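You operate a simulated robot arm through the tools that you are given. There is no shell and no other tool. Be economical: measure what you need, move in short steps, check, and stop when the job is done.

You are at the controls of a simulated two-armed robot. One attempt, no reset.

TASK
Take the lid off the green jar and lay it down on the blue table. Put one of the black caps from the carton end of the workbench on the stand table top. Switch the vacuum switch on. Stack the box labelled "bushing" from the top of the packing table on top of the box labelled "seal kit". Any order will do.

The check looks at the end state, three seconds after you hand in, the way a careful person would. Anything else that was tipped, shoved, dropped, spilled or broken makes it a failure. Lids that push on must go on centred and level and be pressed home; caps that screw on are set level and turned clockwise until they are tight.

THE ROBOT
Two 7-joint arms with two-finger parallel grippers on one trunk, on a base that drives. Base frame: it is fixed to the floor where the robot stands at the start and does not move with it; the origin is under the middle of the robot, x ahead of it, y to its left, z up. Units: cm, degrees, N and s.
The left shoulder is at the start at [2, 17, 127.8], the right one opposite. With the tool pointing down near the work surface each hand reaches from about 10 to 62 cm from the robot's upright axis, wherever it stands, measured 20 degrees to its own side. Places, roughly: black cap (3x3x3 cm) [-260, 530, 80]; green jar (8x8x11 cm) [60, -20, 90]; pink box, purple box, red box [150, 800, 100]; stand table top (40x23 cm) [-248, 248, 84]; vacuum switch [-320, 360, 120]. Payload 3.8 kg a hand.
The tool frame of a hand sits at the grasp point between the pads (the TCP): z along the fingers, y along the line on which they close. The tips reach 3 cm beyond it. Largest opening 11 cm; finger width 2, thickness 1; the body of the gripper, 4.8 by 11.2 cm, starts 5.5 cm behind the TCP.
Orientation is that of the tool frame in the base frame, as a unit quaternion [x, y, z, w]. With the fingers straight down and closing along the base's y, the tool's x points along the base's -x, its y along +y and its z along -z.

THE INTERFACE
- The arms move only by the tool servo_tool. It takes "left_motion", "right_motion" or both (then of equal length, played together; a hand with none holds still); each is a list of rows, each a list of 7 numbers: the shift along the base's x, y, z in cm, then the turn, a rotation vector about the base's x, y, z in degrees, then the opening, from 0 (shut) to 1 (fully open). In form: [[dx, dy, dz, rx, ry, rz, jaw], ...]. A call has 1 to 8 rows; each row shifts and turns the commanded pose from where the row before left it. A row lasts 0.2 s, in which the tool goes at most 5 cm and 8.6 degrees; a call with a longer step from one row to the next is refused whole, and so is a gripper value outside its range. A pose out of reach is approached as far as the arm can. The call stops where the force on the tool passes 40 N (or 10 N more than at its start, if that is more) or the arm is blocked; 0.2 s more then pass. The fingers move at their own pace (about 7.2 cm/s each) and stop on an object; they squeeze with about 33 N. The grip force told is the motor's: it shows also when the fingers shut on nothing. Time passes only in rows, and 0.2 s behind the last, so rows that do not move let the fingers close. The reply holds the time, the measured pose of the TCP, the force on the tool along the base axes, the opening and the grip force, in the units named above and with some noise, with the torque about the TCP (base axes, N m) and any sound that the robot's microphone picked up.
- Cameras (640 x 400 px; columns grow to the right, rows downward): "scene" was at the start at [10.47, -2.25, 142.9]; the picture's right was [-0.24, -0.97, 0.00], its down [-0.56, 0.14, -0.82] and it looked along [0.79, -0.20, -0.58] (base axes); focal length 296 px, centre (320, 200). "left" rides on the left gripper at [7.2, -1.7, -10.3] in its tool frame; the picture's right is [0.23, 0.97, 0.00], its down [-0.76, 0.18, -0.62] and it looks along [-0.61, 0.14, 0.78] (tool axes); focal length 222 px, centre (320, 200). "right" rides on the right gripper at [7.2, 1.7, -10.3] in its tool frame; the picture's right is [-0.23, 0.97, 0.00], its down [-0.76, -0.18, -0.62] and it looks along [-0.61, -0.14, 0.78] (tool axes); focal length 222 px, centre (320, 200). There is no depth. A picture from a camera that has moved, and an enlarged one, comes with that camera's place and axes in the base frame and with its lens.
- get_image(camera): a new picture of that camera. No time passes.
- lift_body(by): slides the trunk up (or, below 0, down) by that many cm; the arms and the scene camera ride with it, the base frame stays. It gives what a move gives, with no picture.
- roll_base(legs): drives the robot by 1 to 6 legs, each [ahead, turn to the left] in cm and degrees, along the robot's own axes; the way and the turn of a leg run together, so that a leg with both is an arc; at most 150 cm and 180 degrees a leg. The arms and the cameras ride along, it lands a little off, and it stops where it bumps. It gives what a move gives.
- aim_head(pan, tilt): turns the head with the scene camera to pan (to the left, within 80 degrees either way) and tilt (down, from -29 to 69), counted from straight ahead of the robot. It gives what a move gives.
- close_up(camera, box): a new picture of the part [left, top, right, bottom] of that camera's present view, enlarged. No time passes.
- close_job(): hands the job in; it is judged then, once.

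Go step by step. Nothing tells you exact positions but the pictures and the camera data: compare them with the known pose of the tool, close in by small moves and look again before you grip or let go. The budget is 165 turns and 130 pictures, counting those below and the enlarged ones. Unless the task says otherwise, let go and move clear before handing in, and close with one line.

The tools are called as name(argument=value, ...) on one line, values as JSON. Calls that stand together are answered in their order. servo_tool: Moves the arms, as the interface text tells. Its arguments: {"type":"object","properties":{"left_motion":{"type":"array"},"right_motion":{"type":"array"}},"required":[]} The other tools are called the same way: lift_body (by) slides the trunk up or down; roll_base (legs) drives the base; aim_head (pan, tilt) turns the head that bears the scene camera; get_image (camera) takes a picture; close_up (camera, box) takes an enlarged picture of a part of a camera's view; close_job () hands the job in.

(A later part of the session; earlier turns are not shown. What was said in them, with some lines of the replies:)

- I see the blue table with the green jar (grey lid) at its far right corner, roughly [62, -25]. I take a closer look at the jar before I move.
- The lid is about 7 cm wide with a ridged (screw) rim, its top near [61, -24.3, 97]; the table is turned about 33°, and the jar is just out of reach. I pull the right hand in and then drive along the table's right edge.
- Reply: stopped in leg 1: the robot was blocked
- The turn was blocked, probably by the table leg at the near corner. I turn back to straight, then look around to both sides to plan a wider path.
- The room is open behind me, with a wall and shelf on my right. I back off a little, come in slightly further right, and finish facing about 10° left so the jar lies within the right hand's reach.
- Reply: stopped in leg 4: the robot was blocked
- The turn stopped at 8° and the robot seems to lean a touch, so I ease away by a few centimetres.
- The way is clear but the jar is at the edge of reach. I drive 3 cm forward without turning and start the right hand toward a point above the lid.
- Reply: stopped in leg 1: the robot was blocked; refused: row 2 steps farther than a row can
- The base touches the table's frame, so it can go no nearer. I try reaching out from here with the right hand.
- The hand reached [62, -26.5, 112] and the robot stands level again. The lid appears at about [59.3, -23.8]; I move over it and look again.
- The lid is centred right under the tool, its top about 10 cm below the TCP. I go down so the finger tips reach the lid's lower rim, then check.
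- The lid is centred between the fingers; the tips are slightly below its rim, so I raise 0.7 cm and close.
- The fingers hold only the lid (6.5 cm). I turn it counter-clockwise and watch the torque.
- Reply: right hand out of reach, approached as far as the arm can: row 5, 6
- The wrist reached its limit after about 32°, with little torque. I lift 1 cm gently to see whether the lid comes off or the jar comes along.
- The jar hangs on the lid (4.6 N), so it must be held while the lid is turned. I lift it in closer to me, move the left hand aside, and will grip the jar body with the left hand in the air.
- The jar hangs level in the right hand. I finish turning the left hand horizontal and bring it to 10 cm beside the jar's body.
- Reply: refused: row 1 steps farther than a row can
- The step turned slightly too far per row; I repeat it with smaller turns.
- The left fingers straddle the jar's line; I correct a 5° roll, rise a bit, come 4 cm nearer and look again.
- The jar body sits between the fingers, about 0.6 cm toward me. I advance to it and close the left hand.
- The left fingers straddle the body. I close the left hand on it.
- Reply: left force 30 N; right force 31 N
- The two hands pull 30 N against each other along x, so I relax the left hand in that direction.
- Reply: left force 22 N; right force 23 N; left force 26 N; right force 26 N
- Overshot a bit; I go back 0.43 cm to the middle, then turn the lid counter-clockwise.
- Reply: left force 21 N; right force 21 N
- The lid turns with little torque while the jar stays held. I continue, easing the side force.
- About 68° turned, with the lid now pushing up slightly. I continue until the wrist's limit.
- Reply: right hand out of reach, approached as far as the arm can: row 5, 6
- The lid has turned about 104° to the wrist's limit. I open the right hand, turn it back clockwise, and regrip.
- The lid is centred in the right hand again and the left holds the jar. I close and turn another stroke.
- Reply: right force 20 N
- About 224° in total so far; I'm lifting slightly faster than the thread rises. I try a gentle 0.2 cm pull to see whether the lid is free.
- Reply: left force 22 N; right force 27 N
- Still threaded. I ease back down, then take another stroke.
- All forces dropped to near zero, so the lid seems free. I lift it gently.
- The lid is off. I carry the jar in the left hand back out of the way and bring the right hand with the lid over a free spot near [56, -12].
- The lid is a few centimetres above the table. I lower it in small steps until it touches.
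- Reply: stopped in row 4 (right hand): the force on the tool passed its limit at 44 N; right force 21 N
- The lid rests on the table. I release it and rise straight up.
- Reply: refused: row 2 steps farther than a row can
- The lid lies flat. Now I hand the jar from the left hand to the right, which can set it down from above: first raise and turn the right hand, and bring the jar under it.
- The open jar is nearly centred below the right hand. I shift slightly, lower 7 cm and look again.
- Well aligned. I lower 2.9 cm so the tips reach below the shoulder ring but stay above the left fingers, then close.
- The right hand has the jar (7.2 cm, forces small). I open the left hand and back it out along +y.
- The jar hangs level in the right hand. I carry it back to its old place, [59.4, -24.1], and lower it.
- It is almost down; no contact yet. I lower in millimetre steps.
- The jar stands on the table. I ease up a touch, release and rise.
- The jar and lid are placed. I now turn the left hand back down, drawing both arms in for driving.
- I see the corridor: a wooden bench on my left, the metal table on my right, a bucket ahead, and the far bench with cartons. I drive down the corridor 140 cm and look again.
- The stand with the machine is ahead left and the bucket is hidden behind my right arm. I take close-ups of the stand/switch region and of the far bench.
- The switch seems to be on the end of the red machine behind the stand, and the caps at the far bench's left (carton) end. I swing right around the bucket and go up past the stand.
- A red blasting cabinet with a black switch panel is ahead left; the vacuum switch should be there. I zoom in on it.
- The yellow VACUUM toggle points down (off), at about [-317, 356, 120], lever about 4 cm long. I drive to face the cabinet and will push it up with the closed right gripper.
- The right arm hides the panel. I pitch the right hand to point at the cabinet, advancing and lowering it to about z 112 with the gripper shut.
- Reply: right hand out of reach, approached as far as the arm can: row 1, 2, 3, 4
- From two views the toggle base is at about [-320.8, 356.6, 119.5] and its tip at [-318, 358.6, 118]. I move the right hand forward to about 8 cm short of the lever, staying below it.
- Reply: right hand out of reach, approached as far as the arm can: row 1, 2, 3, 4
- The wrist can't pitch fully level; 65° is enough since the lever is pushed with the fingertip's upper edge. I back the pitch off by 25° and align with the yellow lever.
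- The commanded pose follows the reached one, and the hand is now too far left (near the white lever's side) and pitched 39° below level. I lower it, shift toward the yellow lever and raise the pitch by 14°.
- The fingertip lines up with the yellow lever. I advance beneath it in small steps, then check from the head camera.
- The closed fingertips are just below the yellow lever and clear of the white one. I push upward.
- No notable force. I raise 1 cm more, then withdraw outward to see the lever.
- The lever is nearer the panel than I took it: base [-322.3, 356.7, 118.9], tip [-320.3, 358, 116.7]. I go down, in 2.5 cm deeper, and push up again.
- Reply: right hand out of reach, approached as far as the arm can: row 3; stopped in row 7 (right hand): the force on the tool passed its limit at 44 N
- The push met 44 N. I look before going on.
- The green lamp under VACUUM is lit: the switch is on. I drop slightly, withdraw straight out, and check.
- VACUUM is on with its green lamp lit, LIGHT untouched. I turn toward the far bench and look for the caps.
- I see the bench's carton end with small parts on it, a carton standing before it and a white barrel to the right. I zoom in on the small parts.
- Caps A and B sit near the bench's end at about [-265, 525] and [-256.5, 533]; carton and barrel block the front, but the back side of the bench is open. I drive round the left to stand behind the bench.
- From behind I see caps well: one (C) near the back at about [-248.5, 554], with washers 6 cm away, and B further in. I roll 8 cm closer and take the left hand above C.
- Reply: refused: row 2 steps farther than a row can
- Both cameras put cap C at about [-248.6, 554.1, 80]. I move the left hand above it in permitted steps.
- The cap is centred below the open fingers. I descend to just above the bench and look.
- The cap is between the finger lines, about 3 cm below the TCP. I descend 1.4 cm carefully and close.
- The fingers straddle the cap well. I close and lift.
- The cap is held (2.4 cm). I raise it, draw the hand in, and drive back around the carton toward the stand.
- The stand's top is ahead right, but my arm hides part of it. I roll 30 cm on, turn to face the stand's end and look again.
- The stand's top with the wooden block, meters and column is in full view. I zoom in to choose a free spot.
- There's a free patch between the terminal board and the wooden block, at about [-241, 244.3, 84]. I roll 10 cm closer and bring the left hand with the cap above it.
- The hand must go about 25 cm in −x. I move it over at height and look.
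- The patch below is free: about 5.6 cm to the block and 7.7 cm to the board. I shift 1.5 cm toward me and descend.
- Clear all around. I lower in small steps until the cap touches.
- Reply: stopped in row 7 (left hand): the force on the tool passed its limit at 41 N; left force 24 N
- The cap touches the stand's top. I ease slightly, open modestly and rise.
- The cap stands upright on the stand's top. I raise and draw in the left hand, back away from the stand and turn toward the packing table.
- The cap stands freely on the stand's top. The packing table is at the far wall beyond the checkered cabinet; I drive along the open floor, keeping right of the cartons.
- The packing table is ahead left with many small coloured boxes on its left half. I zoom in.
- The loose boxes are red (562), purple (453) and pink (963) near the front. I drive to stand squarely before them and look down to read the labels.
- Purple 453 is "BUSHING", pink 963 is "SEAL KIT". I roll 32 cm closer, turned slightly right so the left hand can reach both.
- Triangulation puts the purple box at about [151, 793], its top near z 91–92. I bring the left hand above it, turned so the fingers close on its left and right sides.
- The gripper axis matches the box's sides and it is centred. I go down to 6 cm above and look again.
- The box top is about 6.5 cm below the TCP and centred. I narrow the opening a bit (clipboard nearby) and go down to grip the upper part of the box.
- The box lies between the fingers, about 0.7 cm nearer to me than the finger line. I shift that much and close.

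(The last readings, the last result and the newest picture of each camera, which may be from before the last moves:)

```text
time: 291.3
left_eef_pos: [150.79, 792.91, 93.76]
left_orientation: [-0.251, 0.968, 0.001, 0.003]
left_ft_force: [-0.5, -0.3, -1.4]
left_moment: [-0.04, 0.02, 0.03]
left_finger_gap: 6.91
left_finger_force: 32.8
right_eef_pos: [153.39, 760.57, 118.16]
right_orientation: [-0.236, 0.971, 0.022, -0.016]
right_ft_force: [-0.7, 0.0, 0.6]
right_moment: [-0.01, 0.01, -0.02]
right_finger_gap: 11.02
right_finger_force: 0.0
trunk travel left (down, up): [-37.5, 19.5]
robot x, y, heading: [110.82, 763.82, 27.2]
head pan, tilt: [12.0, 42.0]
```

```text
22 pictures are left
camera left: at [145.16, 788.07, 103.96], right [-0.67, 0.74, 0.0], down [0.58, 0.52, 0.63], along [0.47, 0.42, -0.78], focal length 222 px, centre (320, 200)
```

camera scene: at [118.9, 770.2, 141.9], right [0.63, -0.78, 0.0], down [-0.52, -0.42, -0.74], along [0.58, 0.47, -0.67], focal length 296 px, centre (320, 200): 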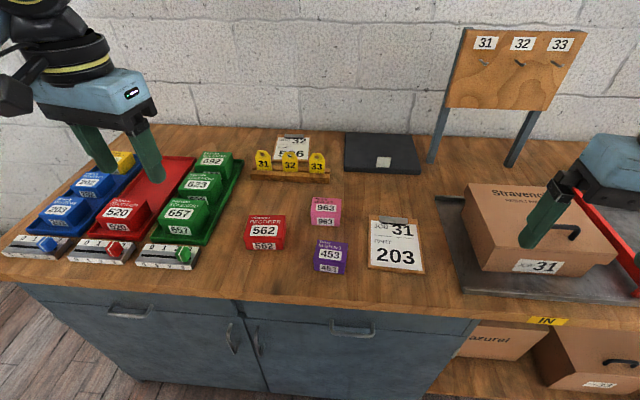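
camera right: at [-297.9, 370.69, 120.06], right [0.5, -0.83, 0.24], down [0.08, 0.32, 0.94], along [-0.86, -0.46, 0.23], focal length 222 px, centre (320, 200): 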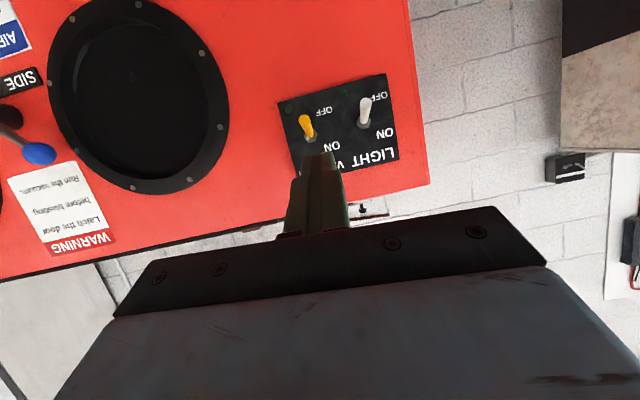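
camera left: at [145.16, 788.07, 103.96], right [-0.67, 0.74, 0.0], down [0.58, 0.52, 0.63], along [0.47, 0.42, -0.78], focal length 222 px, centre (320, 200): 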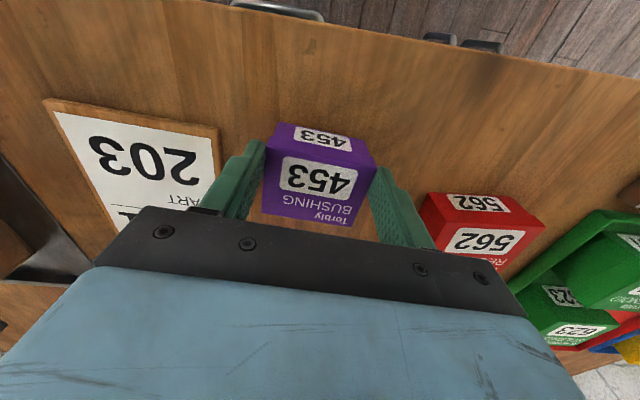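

The gripper holds something 6.9 cm wide. I lift 6 cm more and check from the head camera that the box is firmly held.

servo_tool(left_motion=[[0, 0, 2, 0, 0, 0, 0], [0, 0, 2, 0, 0, 0, 0], [0, 0, 2, 0, 0, 0, 0], [0, 0, 0, 0, 0, 0, 0]])

close_up(camera="scene", box=[240, 150, 420, 290])

```text
time: 292.3
left_eef_pos: [150.75, 792.94, 99.86]
left_orientation: [-0.251, 0.968, 0.001, 0.003]
left_ft_force: [-0.5, 0.4, -1.3]
left_moment: [-0.02, 0.06, -0.01]
left_finger_gap: 6.9
left_finger_force: 33.5
right_eef_pos: [153.37, 760.41, 118.11]
right_orientation: [-0.236, 0.971, 0.022, -0.015]
right_ft_force: [-0.4, -0.2, -0.5]
right_moment: [-0.01, 0.01, 0.02]
right_finger_gap: 10.97
right_finger_force: 0.1
trunk travel left (down, up): [-37.5, 19.5]
robot x, y, heading: [110.76, 764.01, 27.0]
head pan, tilt: [12.0, 42.0]
```

```text
2.86 times, centred on (330, 220) of scene
camera zoom: at [118.91, 770.21, 141.9], right [0.63, -0.78, 0.0], down [-0.52, -0.42, -0.74], along [0.58, 0.47, -0.67], focal length 845 px, centre (291, 143)
```

zoom: 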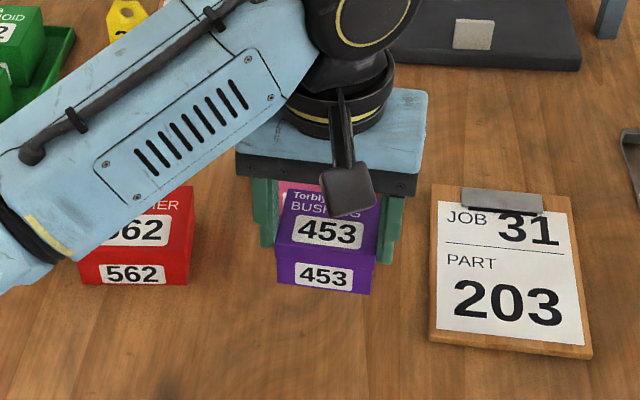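

The purple box is firmly held, its top about level with the TCP; the pink box should be at about [160.3, 801.8]. I raise it, roll 5 cm closer for reach, and look.

servo_tool(left_motion=[[0, 0, 2.5, 0, 0, 2, 0], [0, 0, 2.5, 0, 0, 2, 0], [0, 0, 0, 0, 0, 0, 0]])

roll_base(legs=[[5, 0]])

get_image(camera="left")

```text
time: 293.1
left_eef_pos: [150.79, 792.87, 104.77]
left_orientation: [-0.284, 0.959, 0.001, 0.003]
left_ft_force: [-0.3, -0.2, -1.6]
left_moment: [-0.01, 0.02, 0.0]
left_finger_gap: 6.91
left_finger_force: 33.7
right_eef_pos: [153.4, 760.44, 118.26]
right_orientation: [-0.235, 0.972, 0.023, -0.015]
right_ft_force: [0.3, 0.2, 0.3]
right_moment: [0.02, 0.02, -0.02]
right_finger_gap: 11.01
right_finger_force: 0.1
trunk travel left (down, up): [-37.5, 19.5]
robot x, y, heading: [110.8, 764.34, 27.1]
head pan, tilt: [12.0, 42.0]
```

```text
time: 294.0
left_eef_pos: [155.22, 795.3, 104.8]
left_orientation: [-0.285, 0.958, 0.001, 0.002]
left_ft_force: [1.5, -0.5, -1.2]
left_moment: [0.0, 0.05, -0.01]
left_finger_gap: 6.93
left_finger_force: 33.0
right_eef_pos: [157.97, 762.78, 118.1]
right_orientation: [-0.235, 0.972, 0.023, -0.016]
right_ft_force: [0.0, -0.3, -0.3]
right_moment: [-0.01, 0.04, -0.03]
right_finger_gap: 10.98
right_finger_force: 0.2
trunk travel left (down, up): [-37.5, 19.5]
robot x, y, heading: [115.22, 766.58, 27.3]
head pan, tilt: [12.0, 42.0]
```

```text
20 pictures are left
camera left: at [150.05, 790.07, 114.99], right [-0.72, 0.69, 0.0], down [0.54, 0.56, 0.63], along [0.43, 0.45, -0.78], focal length 222 px, centre (320, 200)
```

left: 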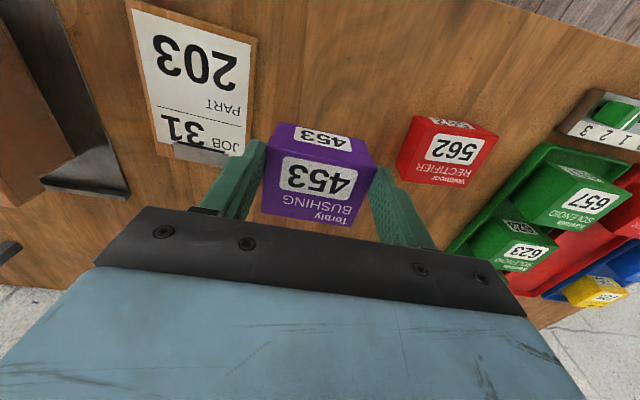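

I move over the pink box's position at height, then check alignment from the head camera.

servo_tool(left_motion=[[1.7, 2.2, 0, 0, 0, 0, 0], [1.7, 2.2, 0, 0, 0, 0, 0], [1.8, 2.2, 0, 0, 0, 0, 0], [0, 0, 0, 0, 0, 0, 0]])

close_up(camera="scene", box=[240, 150, 420, 290])

```text
time: 295.0
left_eef_pos: [160.44, 801.88, 104.93]
left_orientation: [-0.285, 0.959, 0.0, 0.004]
left_ft_force: [0.6, -0.1, -1.1]
left_moment: [-0.03, 0.04, 0.02]
left_finger_gap: 6.92
left_finger_force: 32.8
right_eef_pos: [157.84, 762.77, 118.14]
right_orientation: [-0.235, 0.972, 0.021, -0.015]
right_ft_force: [-0.7, -0.8, -0.1]
right_moment: [0.02, -0.03, -0.03]
right_finger_gap: 10.99
right_finger_force: 0.0
trunk travel left (down, up): [-37.5, 19.5]
robot x, y, heading: [115.02, 766.13, 27.4]
head pan, tilt: [12.0, 42.0]
```

```text
2.86 times, centred on (330, 220) of scene
camera zoom: at [123.32, 772.47, 141.9], right [0.63, -0.78, 0.0], down [-0.52, -0.42, -0.74], along [0.58, 0.47, -0.67], focal length 845 px, centre (291, 143)
```

zoom: 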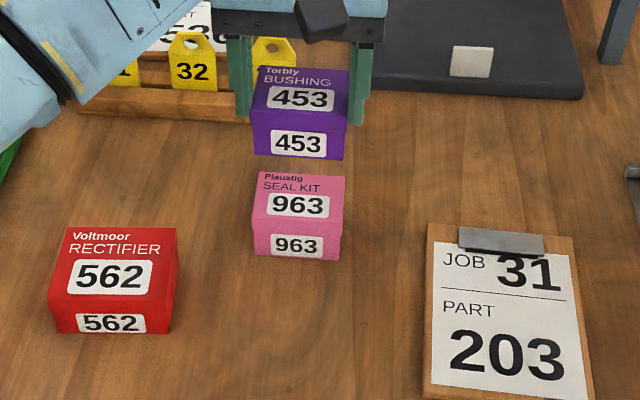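

From this view the purple box is laterally aligned and about 1.3 cm short of the pink one in depth. I shift forward, lower to about 2 cm above, and check.

servo_tool(left_motion=[[1, 0.8, 0, 0, 0, -2, 0], [0, 0, -2.5, 0, 0, 0, 0], [0, 0, -2.5, 0, 0, 0, 0], [0, 0, -0.8, 0, 0, 0, 0], [0, 0, 0, 0, 0, 0, 0]])

close_up(camera="scene", box=[270, 150, 370, 250])

```text
time: 296.2
left_eef_pos: [161.33, 802.59, 99.11]
left_orientation: [-0.268, 0.963, 0.002, 0.003]
left_ft_force: [-0.3, -0.8, -0.1]
left_moment: [-0.02, 0.01, 0.01]
left_finger_gap: 6.92
left_finger_force: 33.3
right_eef_pos: [157.77, 762.88, 118.19]
right_orientation: [-0.235, 0.972, 0.022, -0.015]
right_ft_force: [-0.3, -0.7, 0.2]
right_moment: [-0.02, 0.02, -0.02]
right_finger_gap: 11.01
right_finger_force: 0.2
trunk travel left (down, up): [-37.5, 19.5]
robot x, y, heading: [114.9, 766.31, 27.0]
head pan, tilt: [12.0, 42.0]
```

```text
4.00 times, centred on (320, 200) of scene
camera zoom: at [123.34, 772.48, 141.9], right [0.63, -0.78, 0.0], down [-0.52, -0.42, -0.74], along [0.58, 0.47, -0.67], focal length 1183 px, centre (320, 200)
```

zoom: 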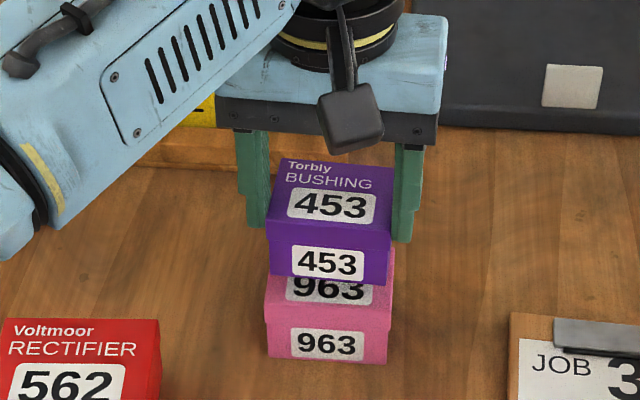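

The boxes are aligned to within about 3 mm. I lower gently until the purple box touches the pink.

servo_tool(left_motion=[[0.15, 0.15, -1, 0, 0, 0, 0], [0, 0, -0.8, 0, 0, 0, 0], [0, 0, -0.4, 0, 0, 0, 0], [0, 0, -0.2, 0, 0, 0, 0], [0, 0, -0.2, 0, 0, 0, 0], [0, 0, 0, 0, 0, 0, 0]])

close_up(camera="scene", box=[270, 150, 370, 250])

```text
time: 297.6
left_eef_pos: [161.59, 802.78, 97.13]
left_orientation: [-0.268, 0.963, 0.002, 0.008]
left_ft_force: [-2.4, 2.4, 35.7]
left_moment: [0.2, 0.01, 0.07]
left_finger_gap: 6.91
left_finger_force: 32.9
right_eef_pos: [157.5, 762.66, 118.25]
right_orientation: [-0.236, 0.971, 0.023, -0.014]
right_ft_force: [-1.0, 0.0, 0.0]
right_moment: [0.03, -0.01, 0.0]
right_finger_gap: 11.02
right_finger_force: 0.1
trunk travel left (down, up): [-37.5, 19.5]
robot x, y, heading: [114.87, 766.08, 27.3]
head pan, tilt: [12.0, 42.0]
```

```text
4.00 times, centred on (320, 200) of scene
camera zoom: at [123.04, 772.3, 141.94], right [0.63, -0.78, 0.0], down [-0.52, -0.42, -0.74], along [0.58, 0.47, -0.67], focal length 1183 px, centre (320, 200)
```

zoom: 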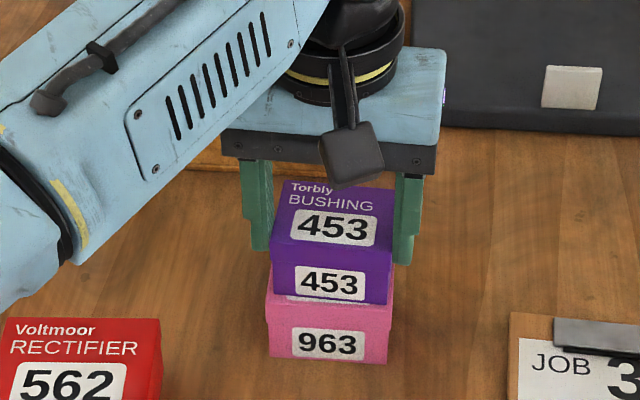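

It touches, but sits about 0.8 cm too far back. I lift slightly, shift it 0.6 cm toward me, and lower again.

servo_tool(left_motion=[[0, 0, 0.8, 0, 0, 0, 0], [-0.47, -0.38, 0.3, 0, 0, 0, 0], [0, 0, 0, 0, 0, 0, 0], [0, 0, -0.5, 0, 0, 0, 0], [0, 0, -0.2, 0, 0, 0, 0], [0, 0, -0.2, 0, 0, 0, 0], [0, 0, 0, 0, 0, 0, 0]])

close_up(camera="scene", box=[270, 150, 370, 250])

```text
time: 299.2
left_eef_pos: [161.01, 802.41, 96.98]
left_orientation: [-0.268, 0.963, 0.002, 0.008]
left_ft_force: [-5.3, 4.0, 30.8]
left_moment: [0.3, 0.17, 0.12]
left_finger_gap: 6.91
left_finger_force: 32.5
right_eef_pos: [157.59, 762.56, 118.37]
right_orientation: [-0.236, 0.971, 0.023, -0.015]
right_ft_force: [-0.6, 0.2, 1.1]
right_moment: [-0.01, -0.02, 0.04]
right_finger_gap: 10.99
right_finger_force: 0.0
trunk travel left (down, up): [-37.5, 19.5]
robot x, y, heading: [115.13, 766.17, 27.2]
head pan, tilt: [12.0, 42.0]
```

```text
4.00 times, centred on (320, 200) of scene
camera zoom: at [123.02, 772.34, 141.95], right [0.63, -0.77, 0.0], down [-0.52, -0.42, -0.74], along [0.58, 0.47, -0.67], focal length 1183 px, centre (320, 200)
```

zoom: 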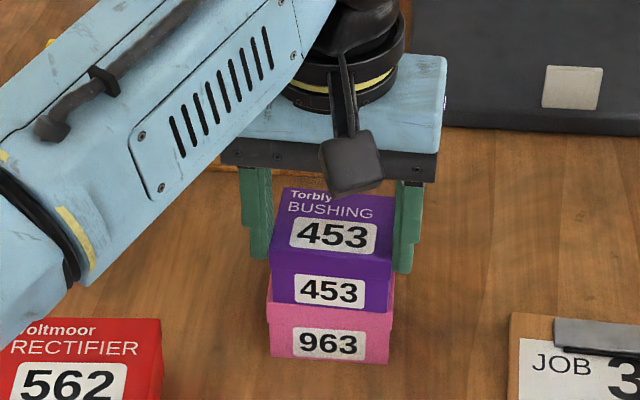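

Now the edges line up. I unload, open the fingers, and rise straight up.

servo_tool(left_motion=[[0, 0, 0.35, 0, 0, 0, 0], [0, 0, 0, 0, 0, 0, 0.7], [0, 0, 0, 0, 0, 0, 0.85], [0, 0, 0, 0, 0, 0, 0.85], [0, 0, 2, 0, 0, 0, 0.85], [0, 0, 4, 0, 0, 0, 0.85], [0, 0, 4.5, 0, 0, 0, 0.85], [0, 0, 4.5, 0, 0, 0, 0.85]])

servo_tool(left_motion=[[0, 0, 4.5, 0, 0, 0, 0.85], [-3, 0, 3, 0, 0, 0, 0.85], [-4, 0, 0, 0, 0, 0, 0.85], [-4, 1, 0, 0, 0, 0, 0.85], [-4, 1, 0, 0, 0, 0, 0.85], [-4, 1, 0, 0, 0, 0, 0.85]])

close_up(camera="scene", box=[220, 120, 420, 270])

```text
time: 301.0
left_eef_pos: [160.9, 802.73, 112.02]
left_orientation: [-0.268, 0.963, 0.0, 0.003]
left_ft_force: [1.2, -0.3, -0.4]
left_moment: [0.03, -0.01, 0.04]
left_finger_gap: 9.32
left_finger_force: 0.0
right_eef_pos: [157.66, 762.77, 118.1]
right_orientation: [-0.235, 0.972, 0.022, -0.015]
right_ft_force: [0.4, -0.8, 0.6]
right_moment: [-0.02, 0.01, 0.02]
right_finger_gap: 11.01
right_finger_force: 0.1
trunk travel left (down, up): [-37.5, 19.5]
robot x, y, heading: [115.04, 766.53, 27.1]
head pan, tilt: [12.0, 42.0]
```

```text
time: 302.4
left_eef_pos: [141.96, 805.52, 119.57]
left_orientation: [-0.268, 0.963, 0.0, 0.003]
left_ft_force: [-1.0, 0.6, 0.1]
left_moment: [-0.01, 0.02, -0.02]
left_finger_gap: 9.36
left_finger_force: 0.1
right_eef_pos: [157.7, 762.89, 118.17]
right_orientation: [-0.236, 0.971, 0.023, -0.015]
right_ft_force: [0.4, 0.1, 0.4]
right_moment: [-0.02, -0.02, -0.04]
right_finger_gap: 11.0
right_finger_force: 0.1
trunk travel left (down, up): [-37.5, 19.5]
robot x, y, heading: [115.09, 766.5, 27.1]
head pan, tilt: [12.0, 42.0]
```

```text
2.67 times, centred on (320, 195) of scene
camera zoom: at [123.18, 772.52, 141.91], right [0.63, -0.78, 0.0], down [-0.52, -0.42, -0.74], along [0.58, 0.47, -0.67], focal length 788 px, centre (320, 213)
```

zoom: 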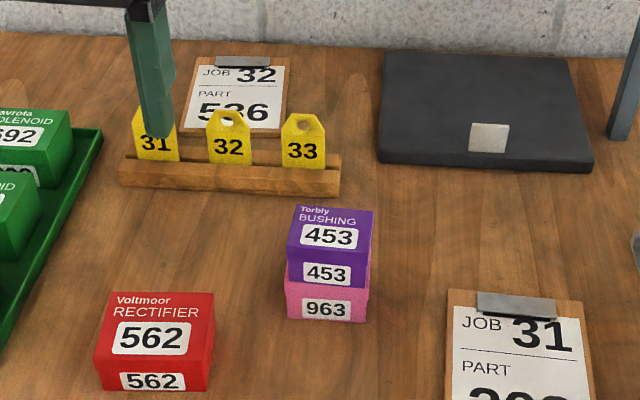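

The purple BUSHING box sits squarely on the pink SEAL KIT box. I back the robot away a little so that the arms are clear.

roll_base(legs=[[-25, 0]])

get_image(camera="scene")

```text
time: 304.2
left_eef_pos: [120.41, 794.22, 119.52]
left_orientation: [-0.267, 0.964, 0.001, 0.004]
left_ft_force: [0.2, -1.8, -0.4]
left_moment: [-0.03, -0.03, 0.03]
left_finger_gap: 9.35
left_finger_force: 0.1
right_eef_pos: [136.15, 751.61, 118.26]
right_orientation: [-0.236, 0.971, 0.023, -0.016]
right_ft_force: [0.6, -1.0, 0.2]
right_moment: [0.01, 0.01, -0.02]
right_finger_gap: 10.99
right_finger_force: 0.0
trunk travel left (down, up): [-37.5, 19.5]
robot x, y, heading: [93.21, 755.46, 27.2]
head pan, tilt: [12.0, 42.0]
```

```text
14 pictures are left
camera scene: at [101.58, 761.3, 141.9], right [0.63, -0.78, 0.0], down [-0.52, -0.42, -0.74], along [0.58, 0.47, -0.67], focal length 296 px, centre (320, 200)
```

scene: 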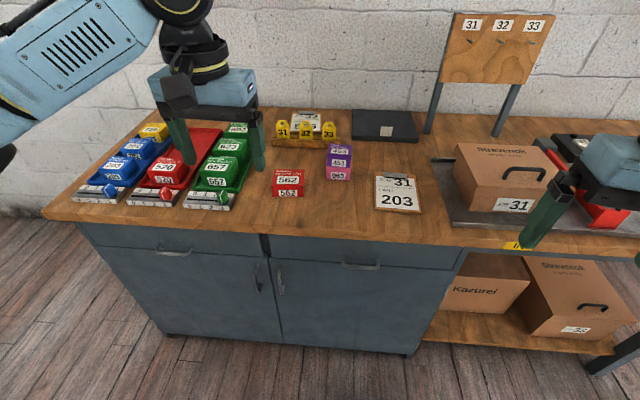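

Everything on the packing table looks in order, and all four jobs are done, so I hand in.

close_job()

```text
The job is handed in.
```

All four jobs are done and handed in: the jar lid lies on the blue table, a black cap stands on the stand's top, the vacuum switch is on with its green lamp lit, and the "bushing" box sits on the "seal kit" box. While driving near the blue table, the base bumped its frame three times. I saw nothing there moved or tipped afterwards.
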